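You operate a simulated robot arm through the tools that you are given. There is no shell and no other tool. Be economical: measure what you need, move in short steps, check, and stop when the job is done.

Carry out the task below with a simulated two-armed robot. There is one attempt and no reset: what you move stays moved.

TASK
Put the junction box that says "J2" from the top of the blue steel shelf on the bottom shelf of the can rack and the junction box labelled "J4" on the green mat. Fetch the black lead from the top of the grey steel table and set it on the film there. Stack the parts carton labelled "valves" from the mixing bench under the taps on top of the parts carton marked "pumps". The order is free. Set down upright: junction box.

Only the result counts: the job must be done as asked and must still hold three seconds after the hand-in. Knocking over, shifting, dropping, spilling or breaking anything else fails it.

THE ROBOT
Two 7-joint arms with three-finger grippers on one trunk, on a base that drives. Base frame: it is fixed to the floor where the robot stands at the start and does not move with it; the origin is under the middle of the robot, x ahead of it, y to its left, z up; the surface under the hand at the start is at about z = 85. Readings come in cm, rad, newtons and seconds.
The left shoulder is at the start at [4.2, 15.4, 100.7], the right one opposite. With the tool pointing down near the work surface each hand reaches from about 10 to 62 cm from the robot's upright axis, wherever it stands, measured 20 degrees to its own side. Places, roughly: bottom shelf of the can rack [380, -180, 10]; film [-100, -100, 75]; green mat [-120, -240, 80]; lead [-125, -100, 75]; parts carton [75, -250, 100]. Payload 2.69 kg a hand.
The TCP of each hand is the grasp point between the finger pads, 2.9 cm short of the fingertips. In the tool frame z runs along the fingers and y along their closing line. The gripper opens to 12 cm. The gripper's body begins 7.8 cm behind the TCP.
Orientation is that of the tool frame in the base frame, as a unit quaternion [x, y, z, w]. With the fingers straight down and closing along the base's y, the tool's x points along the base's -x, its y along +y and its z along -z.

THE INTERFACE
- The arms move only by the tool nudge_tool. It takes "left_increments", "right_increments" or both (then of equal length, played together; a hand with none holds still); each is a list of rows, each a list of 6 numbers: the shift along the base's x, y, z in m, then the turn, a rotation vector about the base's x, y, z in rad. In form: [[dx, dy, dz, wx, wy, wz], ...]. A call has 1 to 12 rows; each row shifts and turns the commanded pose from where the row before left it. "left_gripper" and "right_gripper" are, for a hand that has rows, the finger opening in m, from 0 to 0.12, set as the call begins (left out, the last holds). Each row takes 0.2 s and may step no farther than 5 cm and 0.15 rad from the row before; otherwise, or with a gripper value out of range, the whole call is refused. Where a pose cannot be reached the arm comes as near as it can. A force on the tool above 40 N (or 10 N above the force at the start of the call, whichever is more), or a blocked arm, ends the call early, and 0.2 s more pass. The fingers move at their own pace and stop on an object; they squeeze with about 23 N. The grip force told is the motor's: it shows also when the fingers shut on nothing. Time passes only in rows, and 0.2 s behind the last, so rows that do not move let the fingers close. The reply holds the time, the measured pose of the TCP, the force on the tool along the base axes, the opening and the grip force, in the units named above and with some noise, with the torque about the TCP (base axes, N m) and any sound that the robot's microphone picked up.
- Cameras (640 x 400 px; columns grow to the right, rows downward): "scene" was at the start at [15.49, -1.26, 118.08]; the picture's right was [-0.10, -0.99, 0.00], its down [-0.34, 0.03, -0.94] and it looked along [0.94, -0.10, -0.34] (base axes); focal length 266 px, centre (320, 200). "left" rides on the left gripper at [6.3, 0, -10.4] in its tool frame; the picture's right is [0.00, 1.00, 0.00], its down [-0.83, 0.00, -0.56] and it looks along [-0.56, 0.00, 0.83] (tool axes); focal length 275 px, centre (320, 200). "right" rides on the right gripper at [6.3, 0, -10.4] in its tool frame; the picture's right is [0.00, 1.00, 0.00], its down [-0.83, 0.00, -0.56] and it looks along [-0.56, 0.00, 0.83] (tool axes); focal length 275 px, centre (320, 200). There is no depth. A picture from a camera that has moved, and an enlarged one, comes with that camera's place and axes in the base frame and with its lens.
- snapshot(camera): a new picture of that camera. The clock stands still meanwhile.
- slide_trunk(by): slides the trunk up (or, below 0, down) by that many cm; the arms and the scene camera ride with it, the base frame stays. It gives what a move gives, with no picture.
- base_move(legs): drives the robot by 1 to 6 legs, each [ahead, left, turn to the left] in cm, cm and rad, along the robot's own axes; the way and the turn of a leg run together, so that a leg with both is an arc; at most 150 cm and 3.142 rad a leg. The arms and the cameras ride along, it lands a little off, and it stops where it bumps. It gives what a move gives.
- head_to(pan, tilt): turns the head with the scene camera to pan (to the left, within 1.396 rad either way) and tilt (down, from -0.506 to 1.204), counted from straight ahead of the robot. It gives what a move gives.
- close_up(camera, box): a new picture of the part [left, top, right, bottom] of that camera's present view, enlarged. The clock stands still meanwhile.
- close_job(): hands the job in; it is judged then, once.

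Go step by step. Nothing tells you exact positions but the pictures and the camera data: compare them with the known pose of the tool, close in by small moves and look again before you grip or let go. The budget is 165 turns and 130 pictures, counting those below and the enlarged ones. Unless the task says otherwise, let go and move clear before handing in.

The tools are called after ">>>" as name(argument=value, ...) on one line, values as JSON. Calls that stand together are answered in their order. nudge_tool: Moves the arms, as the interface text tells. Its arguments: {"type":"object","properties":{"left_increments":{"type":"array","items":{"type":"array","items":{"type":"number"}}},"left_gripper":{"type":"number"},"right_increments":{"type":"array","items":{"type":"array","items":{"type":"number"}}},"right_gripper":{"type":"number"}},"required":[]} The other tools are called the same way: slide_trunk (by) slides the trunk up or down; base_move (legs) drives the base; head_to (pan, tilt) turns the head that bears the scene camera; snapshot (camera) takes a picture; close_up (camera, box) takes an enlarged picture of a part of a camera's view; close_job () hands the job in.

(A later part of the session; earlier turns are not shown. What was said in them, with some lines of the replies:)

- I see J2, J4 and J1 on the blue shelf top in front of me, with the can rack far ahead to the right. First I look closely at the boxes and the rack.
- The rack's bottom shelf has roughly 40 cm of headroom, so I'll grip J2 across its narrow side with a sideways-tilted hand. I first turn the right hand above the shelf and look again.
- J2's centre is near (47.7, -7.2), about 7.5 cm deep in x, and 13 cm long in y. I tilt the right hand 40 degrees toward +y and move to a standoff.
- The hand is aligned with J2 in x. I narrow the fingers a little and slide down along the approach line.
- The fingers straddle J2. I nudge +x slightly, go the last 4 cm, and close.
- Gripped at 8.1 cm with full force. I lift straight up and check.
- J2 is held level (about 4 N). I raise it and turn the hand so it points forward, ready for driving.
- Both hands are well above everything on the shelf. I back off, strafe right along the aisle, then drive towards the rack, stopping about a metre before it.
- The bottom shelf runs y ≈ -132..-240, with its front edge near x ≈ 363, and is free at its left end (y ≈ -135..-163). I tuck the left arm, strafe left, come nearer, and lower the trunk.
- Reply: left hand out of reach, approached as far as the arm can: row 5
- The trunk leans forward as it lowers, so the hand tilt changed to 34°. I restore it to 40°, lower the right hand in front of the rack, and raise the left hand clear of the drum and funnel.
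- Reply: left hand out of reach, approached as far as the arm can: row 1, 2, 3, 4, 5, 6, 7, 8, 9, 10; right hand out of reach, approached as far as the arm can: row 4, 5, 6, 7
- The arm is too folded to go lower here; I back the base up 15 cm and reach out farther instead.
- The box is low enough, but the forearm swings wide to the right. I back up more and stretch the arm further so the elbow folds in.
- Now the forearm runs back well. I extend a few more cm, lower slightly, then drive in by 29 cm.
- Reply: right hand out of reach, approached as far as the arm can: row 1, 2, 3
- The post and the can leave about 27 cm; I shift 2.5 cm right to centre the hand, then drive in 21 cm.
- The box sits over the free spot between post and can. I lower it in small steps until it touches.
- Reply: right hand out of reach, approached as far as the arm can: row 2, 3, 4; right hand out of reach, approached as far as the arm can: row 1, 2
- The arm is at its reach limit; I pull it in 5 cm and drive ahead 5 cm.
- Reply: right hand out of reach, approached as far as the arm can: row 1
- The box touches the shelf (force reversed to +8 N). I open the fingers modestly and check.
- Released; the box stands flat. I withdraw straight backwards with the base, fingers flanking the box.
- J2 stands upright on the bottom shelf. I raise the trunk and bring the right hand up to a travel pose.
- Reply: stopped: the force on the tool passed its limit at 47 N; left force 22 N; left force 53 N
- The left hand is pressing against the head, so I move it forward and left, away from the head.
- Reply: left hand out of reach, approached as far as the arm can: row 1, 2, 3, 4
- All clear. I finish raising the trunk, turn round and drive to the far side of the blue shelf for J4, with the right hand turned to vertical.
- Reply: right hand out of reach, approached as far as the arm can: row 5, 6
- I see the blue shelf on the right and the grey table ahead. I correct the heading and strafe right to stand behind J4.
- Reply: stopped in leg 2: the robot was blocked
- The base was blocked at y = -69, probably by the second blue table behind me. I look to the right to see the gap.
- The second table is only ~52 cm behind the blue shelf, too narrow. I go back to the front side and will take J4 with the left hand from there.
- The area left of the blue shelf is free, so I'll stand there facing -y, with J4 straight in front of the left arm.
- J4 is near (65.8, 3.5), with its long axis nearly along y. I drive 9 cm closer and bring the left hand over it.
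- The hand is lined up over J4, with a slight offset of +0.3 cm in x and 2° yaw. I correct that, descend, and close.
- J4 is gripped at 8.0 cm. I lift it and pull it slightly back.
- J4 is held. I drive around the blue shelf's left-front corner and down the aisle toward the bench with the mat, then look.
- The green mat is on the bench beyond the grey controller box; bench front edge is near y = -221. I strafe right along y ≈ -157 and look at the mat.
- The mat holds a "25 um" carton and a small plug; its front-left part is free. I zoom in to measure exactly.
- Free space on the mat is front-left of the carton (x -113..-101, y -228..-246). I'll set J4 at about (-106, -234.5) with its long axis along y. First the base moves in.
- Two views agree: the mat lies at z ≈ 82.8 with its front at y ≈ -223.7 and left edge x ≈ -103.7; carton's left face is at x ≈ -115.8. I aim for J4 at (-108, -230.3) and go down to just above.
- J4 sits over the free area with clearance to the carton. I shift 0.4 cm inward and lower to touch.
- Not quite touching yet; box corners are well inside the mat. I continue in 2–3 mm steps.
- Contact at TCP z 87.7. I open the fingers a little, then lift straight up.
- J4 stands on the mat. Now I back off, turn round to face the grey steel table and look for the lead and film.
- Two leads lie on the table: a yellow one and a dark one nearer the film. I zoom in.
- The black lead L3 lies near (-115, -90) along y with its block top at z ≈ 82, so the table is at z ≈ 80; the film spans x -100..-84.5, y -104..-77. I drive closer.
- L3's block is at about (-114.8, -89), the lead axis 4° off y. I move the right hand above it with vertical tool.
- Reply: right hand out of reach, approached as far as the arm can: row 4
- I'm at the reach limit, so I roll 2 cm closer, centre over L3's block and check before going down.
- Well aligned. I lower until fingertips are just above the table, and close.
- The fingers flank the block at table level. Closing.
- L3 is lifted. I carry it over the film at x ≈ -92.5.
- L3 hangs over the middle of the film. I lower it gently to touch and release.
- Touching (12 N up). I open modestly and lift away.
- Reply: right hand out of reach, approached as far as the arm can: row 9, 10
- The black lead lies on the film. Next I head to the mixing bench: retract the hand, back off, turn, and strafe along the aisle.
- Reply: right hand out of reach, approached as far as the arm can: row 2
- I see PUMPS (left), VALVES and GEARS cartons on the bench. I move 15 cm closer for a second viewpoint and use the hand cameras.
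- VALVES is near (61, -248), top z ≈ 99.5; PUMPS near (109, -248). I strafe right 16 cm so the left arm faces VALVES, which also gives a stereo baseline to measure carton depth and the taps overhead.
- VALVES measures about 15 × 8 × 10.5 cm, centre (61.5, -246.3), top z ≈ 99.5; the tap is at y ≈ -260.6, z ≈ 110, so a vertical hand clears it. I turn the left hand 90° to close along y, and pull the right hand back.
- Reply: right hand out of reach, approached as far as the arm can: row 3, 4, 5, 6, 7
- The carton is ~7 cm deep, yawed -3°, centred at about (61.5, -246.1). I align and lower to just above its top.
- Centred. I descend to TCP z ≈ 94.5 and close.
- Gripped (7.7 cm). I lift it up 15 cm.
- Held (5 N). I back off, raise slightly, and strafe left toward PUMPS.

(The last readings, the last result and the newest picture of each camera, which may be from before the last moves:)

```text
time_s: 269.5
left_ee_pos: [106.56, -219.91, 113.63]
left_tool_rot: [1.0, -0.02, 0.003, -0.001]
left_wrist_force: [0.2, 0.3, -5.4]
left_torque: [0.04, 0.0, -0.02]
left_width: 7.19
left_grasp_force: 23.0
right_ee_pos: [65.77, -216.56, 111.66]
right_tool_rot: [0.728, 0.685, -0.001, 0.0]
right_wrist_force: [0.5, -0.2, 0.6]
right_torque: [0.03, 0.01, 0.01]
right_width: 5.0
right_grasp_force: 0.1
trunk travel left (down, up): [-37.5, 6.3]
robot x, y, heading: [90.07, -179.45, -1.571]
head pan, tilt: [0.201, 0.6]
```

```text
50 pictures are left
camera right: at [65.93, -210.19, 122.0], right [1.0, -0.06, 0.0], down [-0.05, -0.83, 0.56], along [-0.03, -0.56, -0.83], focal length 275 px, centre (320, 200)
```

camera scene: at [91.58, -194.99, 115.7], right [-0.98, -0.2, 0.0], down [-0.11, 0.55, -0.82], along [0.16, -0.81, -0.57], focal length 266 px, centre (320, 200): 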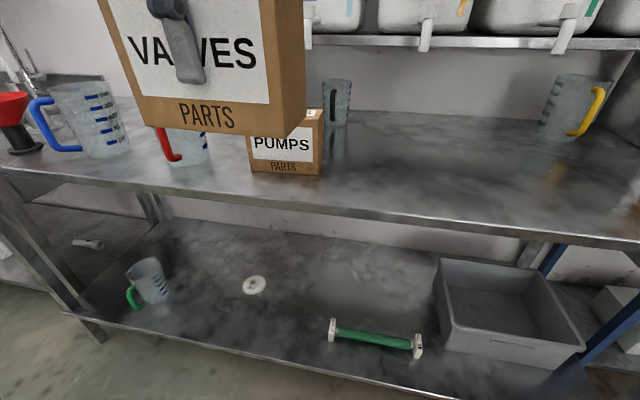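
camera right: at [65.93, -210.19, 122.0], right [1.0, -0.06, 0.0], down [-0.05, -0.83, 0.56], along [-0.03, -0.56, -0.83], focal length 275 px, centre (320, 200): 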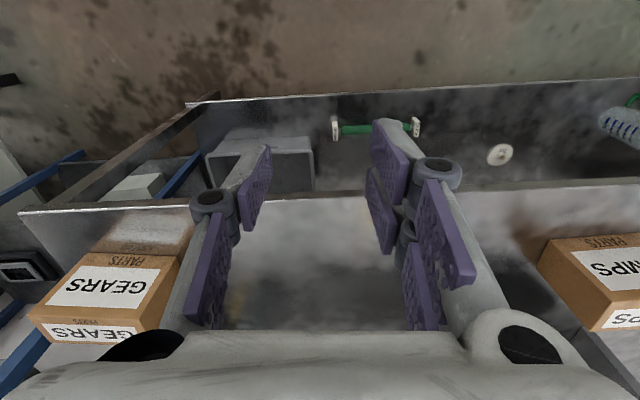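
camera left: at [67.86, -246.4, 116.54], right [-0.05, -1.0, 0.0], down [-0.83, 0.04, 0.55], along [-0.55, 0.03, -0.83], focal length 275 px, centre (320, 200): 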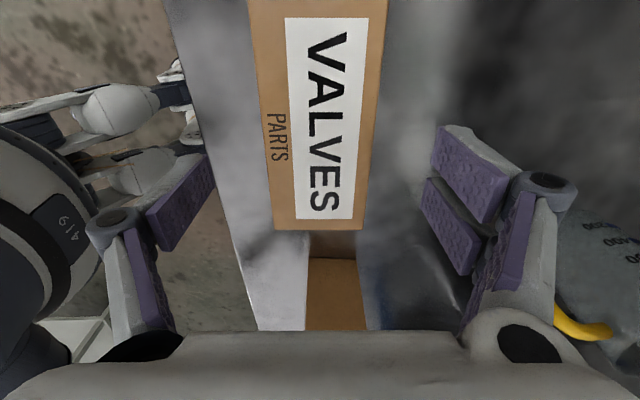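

PUMPS is near (108.4, -245) but hidden behind the held carton. I strafe 25 cm further left to see it unobstructed.

>>> base_move(legs=[[0, 25, 0]])

>>> head_to(pan=0.0, tilt=0.6)

>>> snapshot(camera="scene")

>>> snapshot(camera="right")

```text
time_s: 272.1
left_ee_pos: [131.66, -220.05, 113.55]
left_tool_rot: [1.0, -0.018, 0.005, -0.001]
left_wrist_force: [-0.3, 0.5, -6.1]
left_torque: [0.03, -0.03, 0.0]
left_width: 7.14
left_grasp_force: 23.0
right_ee_pos: [90.78, -216.63, 111.7]
right_tool_rot: [0.727, 0.686, 0.0, 0.0]
right_wrist_force: [-0.3, -0.5, -0.2]
right_torque: [-0.03, 0.0, 0.03]
right_width: 4.98
right_grasp_force: 0.0
trunk travel left (down, up): [-37.5, 6.3]
robot x, y, heading: [114.9, -179.7, -1.567]
head pan, tilt: [0.201, 0.6]
```

```text
time_s: 272.8
left_ee_pos: [131.75, -220.0, 113.64]
left_tool_rot: [1.0, -0.019, 0.003, -0.001]
left_wrist_force: [0.3, -0.3, -4.5]
left_torque: [0.0, -0.03, 0.01]
left_width: 7.12
left_grasp_force: 22.8
right_ee_pos: [90.75, -216.53, 111.71]
right_tool_rot: [0.728, 0.686, -0.001, 0.001]
right_wrist_force: [-0.1, 0.6, 0.1]
right_torque: [0.0, -0.02, -0.01]
right_width: 4.99
right_grasp_force: 0.1
trunk travel left (down, up): [-37.5, 6.3]
robot x, y, heading: [114.96, -179.65, -1.57]
head pan, tilt: [0.0, 0.6]
```

```text
49 pictures are left
camera scene: at [114.89, -195.19, 115.7], right [-1.0, 0.0, 0.0], down [0.0, 0.57, -0.82], along [0.0, -0.82, -0.57], focal length 266 px, centre (320, 200)
```

scene: 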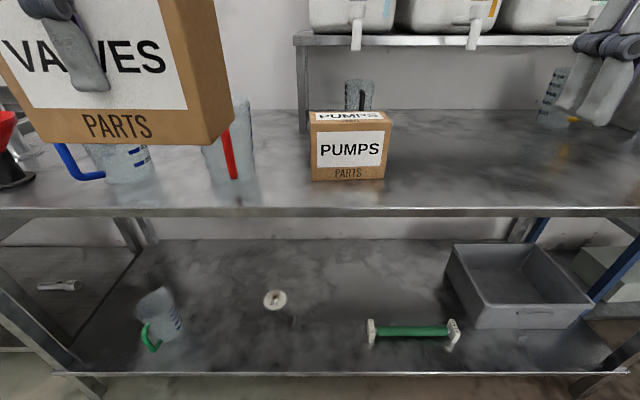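

```text
48 pictures are left
camera right: at [91.0, -210.23, 122.0], right [1.0, -0.05, 0.0], down [-0.05, -0.83, 0.56], along [-0.03, -0.56, -0.83], focal length 275 px, centre (320, 200)
```

right: 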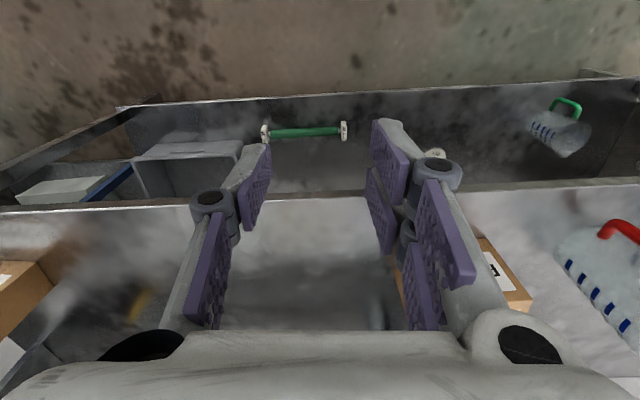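

PUMPS: centre (109.3, -244.4), top z ≈ 100, yaw ≈ 0. I strafe back 22.5 cm, drive in 22 cm and square the hand's yaw.

>>> base_move(legs=[[0, -22.5, 0], [21, 0, 0]])

>>> nudge_tool(left_increments=[[0, 0, 0, 0, 0, 0.038], [0, 0, 0, 0, 0, 0]])

>>> head_to(pan=0.35, tilt=0.6)

>>> snapshot(camera="scene")

>>> snapshot(camera="left")

```text
time_s: 276.4
left_ee_pos: [109.35, -241.05, 113.59]
left_tool_rot: [1.0, -0.018, 0.004, -0.001]
left_wrist_force: [-0.5, -0.4, -6.7]
left_torque: [0.0, -0.01, -0.01]
left_width: 7.09
left_grasp_force: 23.4
right_ee_pos: [68.44, -237.81, 111.59]
right_tool_rot: [0.727, 0.687, -0.001, 0.001]
right_wrist_force: [0.1, -1.0, 0.3]
right_torque: [0.04, 0.01, 0.0]
right_width: 5.0
right_grasp_force: 0.1
trunk travel left (down, up): [-37.5, 6.3]
robot x, y, heading: [92.32, -200.54, -1.567]
head pan, tilt: [0.0, 0.6]
```

```text
time_s: 277.0
left_ee_pos: [109.36, -241.07, 113.49]
left_tool_rot: [1.0, 0.001, 0.003, -0.001]
left_wrist_force: [-0.3, 0.5, -6.2]
left_torque: [0.01, 0.02, 0.02]
left_width: 7.09
left_grasp_force: 22.9
right_ee_pos: [68.37, -237.75, 111.55]
right_tool_rot: [0.727, 0.687, 0.0, 0.0]
right_wrist_force: [0.3, 0.1, 0.1]
right_torque: [0.01, 0.0, -0.01]
right_width: 5.02
right_grasp_force: 0.1
trunk travel left (down, up): [-37.5, 6.3]
robot x, y, heading: [92.42, -200.91, -1.568]
head pan, tilt: [0.0, 0.6]
```

```text
time_s: 277.8
left_ee_pos: [109.43, -240.98, 113.54]
left_tool_rot: [1.0, 0.001, 0.004, -0.001]
left_wrist_force: [-0.5, 0.4, -6.1]
left_torque: [0.01, 0.0, 0.04]
left_width: 7.09
left_grasp_force: 22.8
right_ee_pos: [68.31, -237.8, 111.62]
right_tool_rot: [0.727, 0.687, 0.0, 0.0]
right_wrist_force: [-0.3, 0.2, 0.5]
right_torque: [0.0, 0.04, -0.02]
right_width: 5.05
right_grasp_force: 0.1
trunk travel left (down, up): [-37.5, 6.3]
robot x, y, heading: [92.65, -200.59, -1.57]
head pan, tilt: [0.351, 0.6]
```

```text
47 pictures are left
camera scene: at [95.45, -215.71, 115.7], right [-0.94, -0.35, 0.0], down [-0.2, 0.53, -0.82], along [0.28, -0.77, -0.57], focal length 266 px, centre (320, 200)
```

scene: 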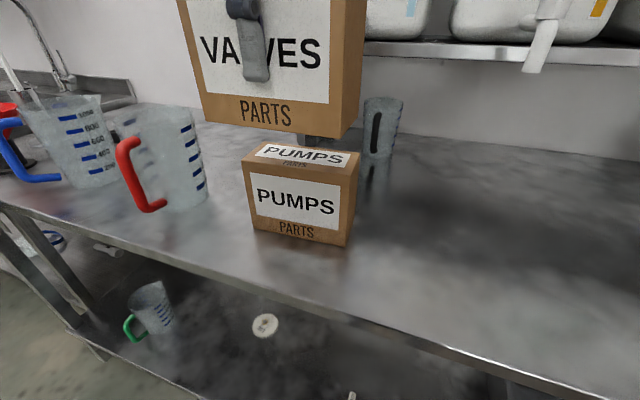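

```text
46 pictures are left
camera left: at [115.65, -241.08, 124.07], right [0.0, -1.0, 0.0], down [-0.83, 0.0, 0.55], along [-0.55, 0.0, -0.83], focal length 275 px, centre (320, 200)
```

left: 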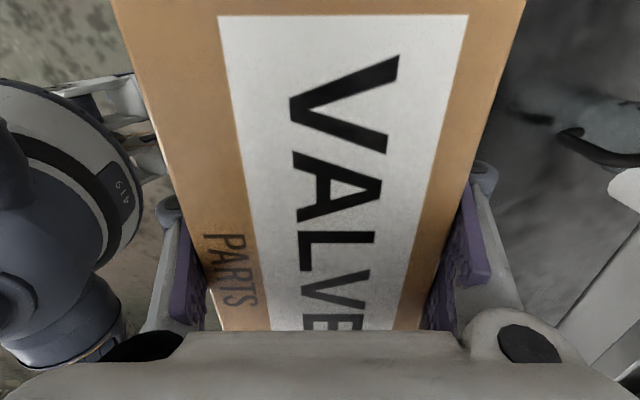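

Comparing with the held carton, the bench is at z ≈ 87.7, PUMPS' centre is (109.1, -246.3) with top ≈ 99.5, and VALVES' bottom is 6.8 cm below the TCP. I move over it.

>>> nudge_tool(left_increments=[[-0.001, -0.018, 0, 0, 0, 0.015], [-0.001, -0.018, 0, 0, 0, 0.015], [-0.001, -0.017, 0, 0, 0, 0], [0, 0, -0.02, 0, 0, 0], [0, 0, -0.02, 0, 0, 0], [0, 0, 0, 0, 0, 0]])

>>> close_up(camera="scene", box=[180, 60, 420, 260])

```text
time_s: 279.2
left_ee_pos: [109.01, -246.45, 109.54]
left_tool_rot: [1.0, 0.017, 0.004, -0.001]
left_wrist_force: [0.1, -0.3, -5.9]
left_torque: [0.02, 0.03, -0.01]
left_width: 7.04
left_grasp_force: 23.3
right_ee_pos: [68.32, -237.76, 111.6]
right_tool_rot: [0.727, 0.687, 0.0, 0.0]
right_wrist_force: [-0.2, -0.3, 0.2]
right_torque: [-0.03, 0.0, -0.02]
right_width: 4.99
right_grasp_force: 0.0
trunk travel left (down, up): [-37.5, 6.3]
robot x, y, heading: [92.24, -200.62, -1.576]
head pan, tilt: [0.351, 0.6]
```

```text
2.00 times, centred on (300, 160) of scene
camera zoom: at [95.46, -215.7, 115.7], right [-0.94, -0.35, 0.0], down [-0.2, 0.53, -0.82], along [0.29, -0.77, -0.57], focal length 533 px, centre (360, 280)
```

zoom: 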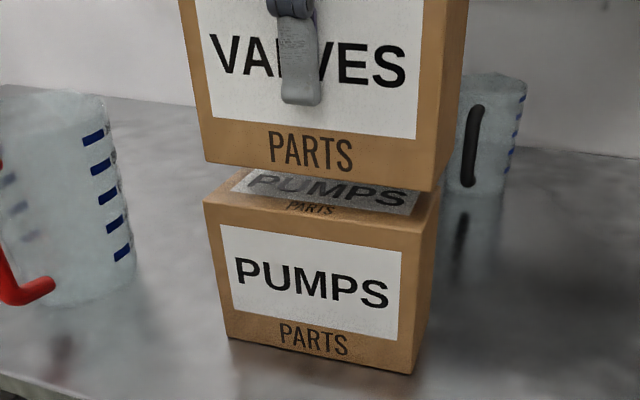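

Nearly stacked: I correct +0.5 cm in x and -0.03 rad yaw, then lower gently until contact.

>>> nudge_tool(left_increments=[[0.005, 0, 0, 0, 0, -0.03], [0, 0, -0.01, 0, 0, 0], [0, 0, -0.008, 0, 0, 0], [0, 0, -0.004, 0, 0, 0], [0, 0, 0, 0, 0, 0]])

>>> close_up(camera="scene", box=[180, 60, 420, 260])

```text
time_s: 280.4
left_ee_pos: [109.58, -246.31, 107.35]
left_tool_rot: [1.0, 0.001, 0.004, -0.001]
left_wrist_force: [0.0, 0.1, -5.0]
left_torque: [0.0, -0.01, -0.01]
left_width: 7.02
left_grasp_force: 23.3
right_ee_pos: [68.46, -237.81, 111.63]
right_tool_rot: [0.727, 0.687, -0.001, 0.001]
right_wrist_force: [0.0, 0.0, 0.2]
right_torque: [0.01, 0.04, -0.03]
right_width: 5.01
right_grasp_force: 0.0
trunk travel left (down, up): [-37.5, 6.3]
robot x, y, heading: [92.7, -200.8, -1.574]
head pan, tilt: [0.351, 0.6]
```

```text
2.00 times, centred on (300, 160) of scene
camera zoom: at [95.46, -215.71, 115.7], right [-0.94, -0.35, 0.0], down [-0.2, 0.53, -0.82], along [0.29, -0.77, -0.57], focal length 533 px, centre (360, 280)
```

zoom: 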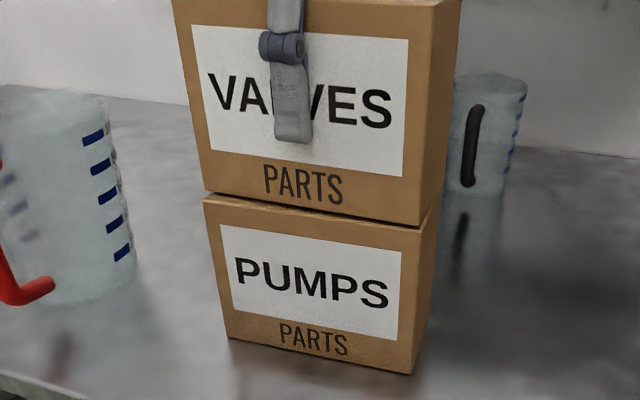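

Very well aligned, about 1 cm to go. I continue in 3 mm steps.

>>> nudge_tool(left_increments=[[0, 0, -0.003, 0, 0, 0], [0, 0, -0.003, 0, 0, 0], [0, 0, -0.002, 0, 0, 0], [0, 0, 0, 0, 0, 0]])

```text
time_s: 281.3
left_ee_pos: [109.59, -246.22, 107.12]
left_tool_rot: [1.0, 0.002, 0.002, 0.006]
left_wrist_force: [1.4, -0.9, 23.9]
left_torque: [0.99, -0.55, -0.33]
left_width: 7.04
left_grasp_force: 22.9
right_ee_pos: [68.27, -237.71, 111.66]
right_tool_rot: [0.727, 0.687, -0.001, 0.002]
right_wrist_force: [1.3, -0.4, 0.2]
right_torque: [-0.02, -0.01, 0.01]
right_width: 5.01
right_grasp_force: 0.0
trunk travel left (down, up): [-37.5, 6.3]
robot x, y, heading: [92.45, -200.41, -1.573]
head pan, tilt: [0.351, 0.6]
stopped in row 4 (left hand): the force on the tool passed its limit at 42 N (the readings are from after the stop); the commanded pose is now the measured one
```

Contact made. I relieve the push by a couple of mm and look.

>>> nudge_tool(left_increments=[[0, 0, 0.0015, 0, 0, 0], [0, 0, 0, 0, 0, 0]])

>>> close_up(camera="scene", box=[180, 60, 420, 260])

```text
time_s: 281.9
left_ee_pos: [109.48, -246.19, 107.09]
left_tool_rot: [1.0, 0.001, 0.002, 0.005]
left_wrist_force: [1.2, -2.3, 22.4]
left_torque: [0.81, 0.05, 0.01]
left_width: 7.02
left_grasp_force: 23.3
right_ee_pos: [68.26, -237.64, 111.72]
right_tool_rot: [0.726, 0.688, -0.001, 0.002]
right_wrist_force: [0.3, 0.1, 0.8]
right_torque: [0.0, 0.0, -0.02]
right_width: 4.99
right_grasp_force: 0.0
trunk travel left (down, up): [-37.5, 6.3]
robot x, y, heading: [92.78, -200.4, -1.562]
head pan, tilt: [0.351, 0.6]
```

```text
2.00 times, centred on (300, 160) of scene
camera zoom: at [95.43, -215.6, 115.72], right [-0.94, -0.35, 0.0], down [-0.2, 0.53, -0.83], along [0.29, -0.77, -0.56], focal length 533 px, centre (360, 280)
```

zoom: 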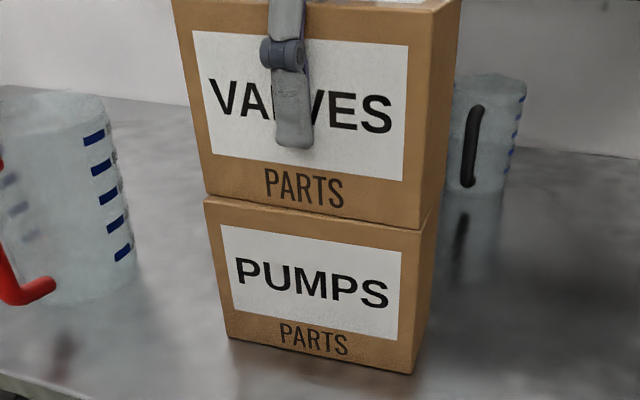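

Seated, still pressing 22 N. I raise another 2 mm, then open.

>>> nudge_tool(left_increments=[[0, 0, 0.002, 0, 0, 0], [0, 0, 0, 0, 0, 0]])

>>> nudge_tool(left_gripper=0.095, left_increments=[[0, 0, 0, 0, 0, 0], [0, 0, 0, 0, 0, 0], [0, 0, 0, 0, 0, 0]])

>>> close_up(camera="scene", box=[180, 60, 420, 260])

>>> snapshot(camera="left")

```text
time_s: 282.5
left_ee_pos: [109.58, -246.41, 107.21]
left_tool_rot: [1.0, 0.002, 0.003, 0.003]
left_wrist_force: [-1.4, 1.2, 1.9]
left_torque: [0.32, 0.58, 0.01]
left_width: 7.01
left_grasp_force: 22.7
right_ee_pos: [68.33, -237.8, 111.7]
right_tool_rot: [0.727, 0.687, 0.0, 0.0]
right_wrist_force: [0.4, -0.3, -0.1]
right_torque: [0.0, 0.01, 0.01]
right_width: 4.98
right_grasp_force: 0.0
trunk travel left (down, up): [-37.5, 6.3]
robot x, y, heading: [92.78, -200.5, -1.566]
head pan, tilt: [0.351, 0.6]
```

```text
time_s: 283.3
left_ee_pos: [109.52, -246.23, 107.23]
left_tool_rot: [1.0, 0.002, 0.001, 0.003]
left_wrist_force: [-0.5, -0.2, 0.4]
left_torque: [-0.02, -0.01, -0.04]
left_width: 9.51
left_grasp_force: 0.1
right_ee_pos: [68.39, -237.76, 111.61]
right_tool_rot: [0.727, 0.687, -0.001, 0.001]
right_wrist_force: [0.2, 1.1, 0.4]
right_torque: [0.0, 0.05, 0.0]
right_width: 5.01
right_grasp_force: 0.1
trunk travel left (down, up): [-37.5, 6.3]
robot x, y, heading: [92.29, -200.74, -1.568]
head pan, tilt: [0.351, 0.6]
```

```text
2.00 times, centred on (300, 160) of scene
camera zoom: at [95.45, -215.69, 115.71], right [-0.94, -0.35, 0.0], down [-0.2, 0.53, -0.83], along [0.29, -0.77, -0.56], focal length 533 px, centre (360, 280)
```

zoom: 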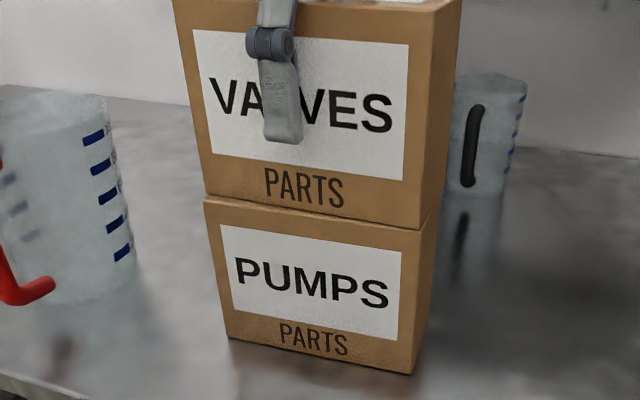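

```text
41 pictures are left
camera left: at [115.89, -246.32, 117.74], right [0.0, -1.0, 0.01], down [-0.83, 0.0, 0.55], along [-0.55, -0.01, -0.83], focal length 275 px, centre (320, 200)
```

left: 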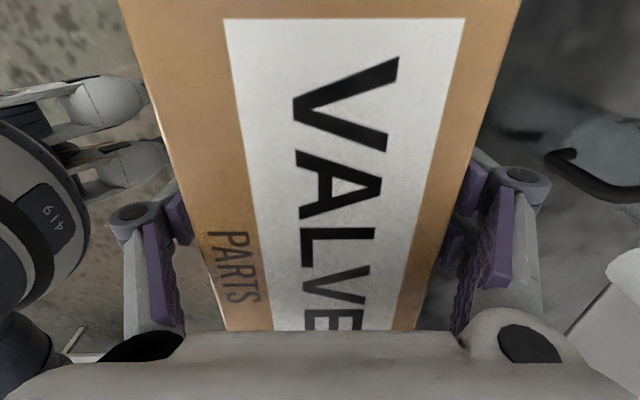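

Released with even clearance on both sides. I lift straight up and back the base off.

>>> nudge_tool(left_increments=[[0, 0, 0.02, 0, 0, 0], [0, 0, 0.03, 0, 0, 0], [0, 0, 0.03, 0, 0, 0], [0, 0, 0.03, 0, 0, 0], [0, 0, 0.02, 0, 0, 0], [0, 0, 0, 0, 0, 0]])

>>> snapshot(camera="left")

```text
time_s: 284.7
left_ee_pos: [109.62, -245.86, 115.71]
left_tool_rot: [1.0, 0.002, 0.002, 0.003]
left_wrist_force: [0.5, -1.6, 0.7]
left_torque: [-0.01, -0.03, -0.01]
left_width: 9.5
left_grasp_force: 0.1
left hand out of reach, approached as far as the arm can: row 4, 5
right_ee_pos: [68.25, -237.7, 111.66]
right_tool_rot: [0.727, 0.687, -0.001, 0.001]
right_wrist_force: [0.8, -0.2, 0.1]
right_torque: [0.03, 0.0, 0.0]
right_width: 4.97
right_grasp_force: 0.0
trunk travel left (down, up): [-37.5, 6.3]
robot x, y, heading: [92.64, -200.22, -1.571]
head pan, tilt: [0.351, 0.6]
```

```text
40 pictures are left
camera left: at [116.04, -245.87, 126.18], right [0.0, -1.0, 0.01], down [-0.83, 0.01, 0.55], along [-0.55, -0.01, -0.83], focal length 275 px, centre (320, 200)
```

left: 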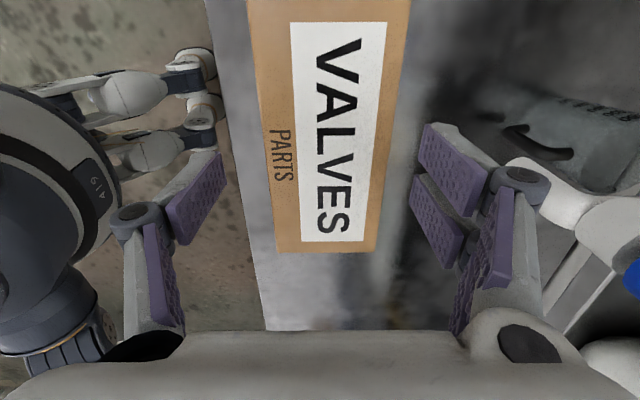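

The tips are just above the carton; I raise the trunk 6 cm for safe clearance, then back off.

>>> slide_trunk(by=6)

>>> base_move(legs=[[-30, 0, 0]])

>>> head_to(pan=0.35, tilt=0.5)

>>> snapshot(camera="scene")

```text
time_s: 285.7
left_ee_pos: [109.72, -239.18, 129.58]
left_tool_rot: [0.995, 0.002, 0.002, 0.1]
left_wrist_force: [0.6, 0.0, -0.5]
left_torque: [0.07, 0.01, -0.04]
left_width: 9.49
left_grasp_force: 0.0
right_ee_pos: [68.38, -237.94, 117.58]
right_tool_rot: [0.727, 0.686, 0.0, -0.001]
right_wrist_force: [0.3, -0.7, -1.2]
right_torque: [0.07, 0.02, 0.02]
right_width: 5.0
right_grasp_force: 0.2
trunk travel left (down, up): [-43.5, 0.3]
robot x, y, heading: [92.16, -200.57, -1.571]
head pan, tilt: [0.351, 0.6]
```

```text
time_s: 287.7
left_ee_pos: [109.59, -208.98, 129.75]
left_tool_rot: [0.995, 0.002, 0.002, 0.102]
left_wrist_force: [-0.8, 0.5, 0.7]
left_torque: [-0.01, -0.01, -0.01]
left_width: 9.53
left_grasp_force: 0.1
right_ee_pos: [68.28, -207.51, 117.62]
right_tool_rot: [0.727, 0.687, -0.002, 0.001]
right_wrist_force: [-0.1, 0.7, 0.6]
right_torque: [-0.01, 0.03, 0.02]
right_width: 4.97
right_grasp_force: 0.0
trunk travel left (down, up): [-43.5, 0.3]
robot x, y, heading: [92.42, -170.43, -1.566]
head pan, tilt: [0.351, 0.6]
```

```text
time_s: 288.4
left_ee_pos: [109.61, -209.07, 129.69]
left_tool_rot: [0.995, 0.002, 0.002, 0.102]
left_wrist_force: [0.1, -0.7, 0.1]
left_torque: [0.02, 0.01, -0.01]
left_width: 9.48
left_grasp_force: 0.1
right_ee_pos: [68.24, -207.74, 117.68]
right_tool_rot: [0.727, 0.687, -0.002, 0.001]
right_wrist_force: [0.7, 0.2, 0.3]
right_torque: [-0.04, 0.0, 0.0]
right_width: 4.99
right_grasp_force: 0.0
trunk travel left (down, up): [-43.5, 0.3]
robot x, y, heading: [92.51, -170.29, -1.567]
head pan, tilt: [0.351, 0.499]
```

```text
39 pictures are left
camera scene: at [95.45, -180.03, 123.47], right [-0.94, -0.35, 0.0], down [-0.17, 0.45, -0.88], along [0.3, -0.82, -0.48], focal length 266 px, centre (320, 200)
```

scene: 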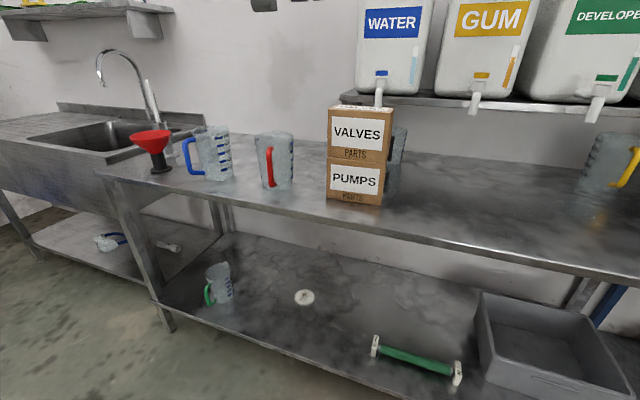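

The VALVES carton stands squarely on PUMPS. J2 is upright on the rack's bottom shelf, J4 is on the green mat, L3 is on the film, and both hands are clear, so I hand in.

>>> close_job()

```text
The job is handed in.
```

I handed the job in with all four items where you asked; both hands were empty and clear at the end.

- **J2:** it stands upright on the bottom shelf of the can rack, in the free space at the left end.
- **J4:** it stands upright on the green mat, front left of the "25 um" carton.
- **Black lead (L3):** it lies on the film on the grey steel table.
- **"Valves" carton:** it sits squarely on top of "pumps" on the mixing bench.

The base was stopped once by an obstacle, most likely the second blue table, while I was trying to reach J4 from behind. Nothing on that table looked disturbed in the picture I took afterwards, but I could not check whether the table itself shifted slightly.
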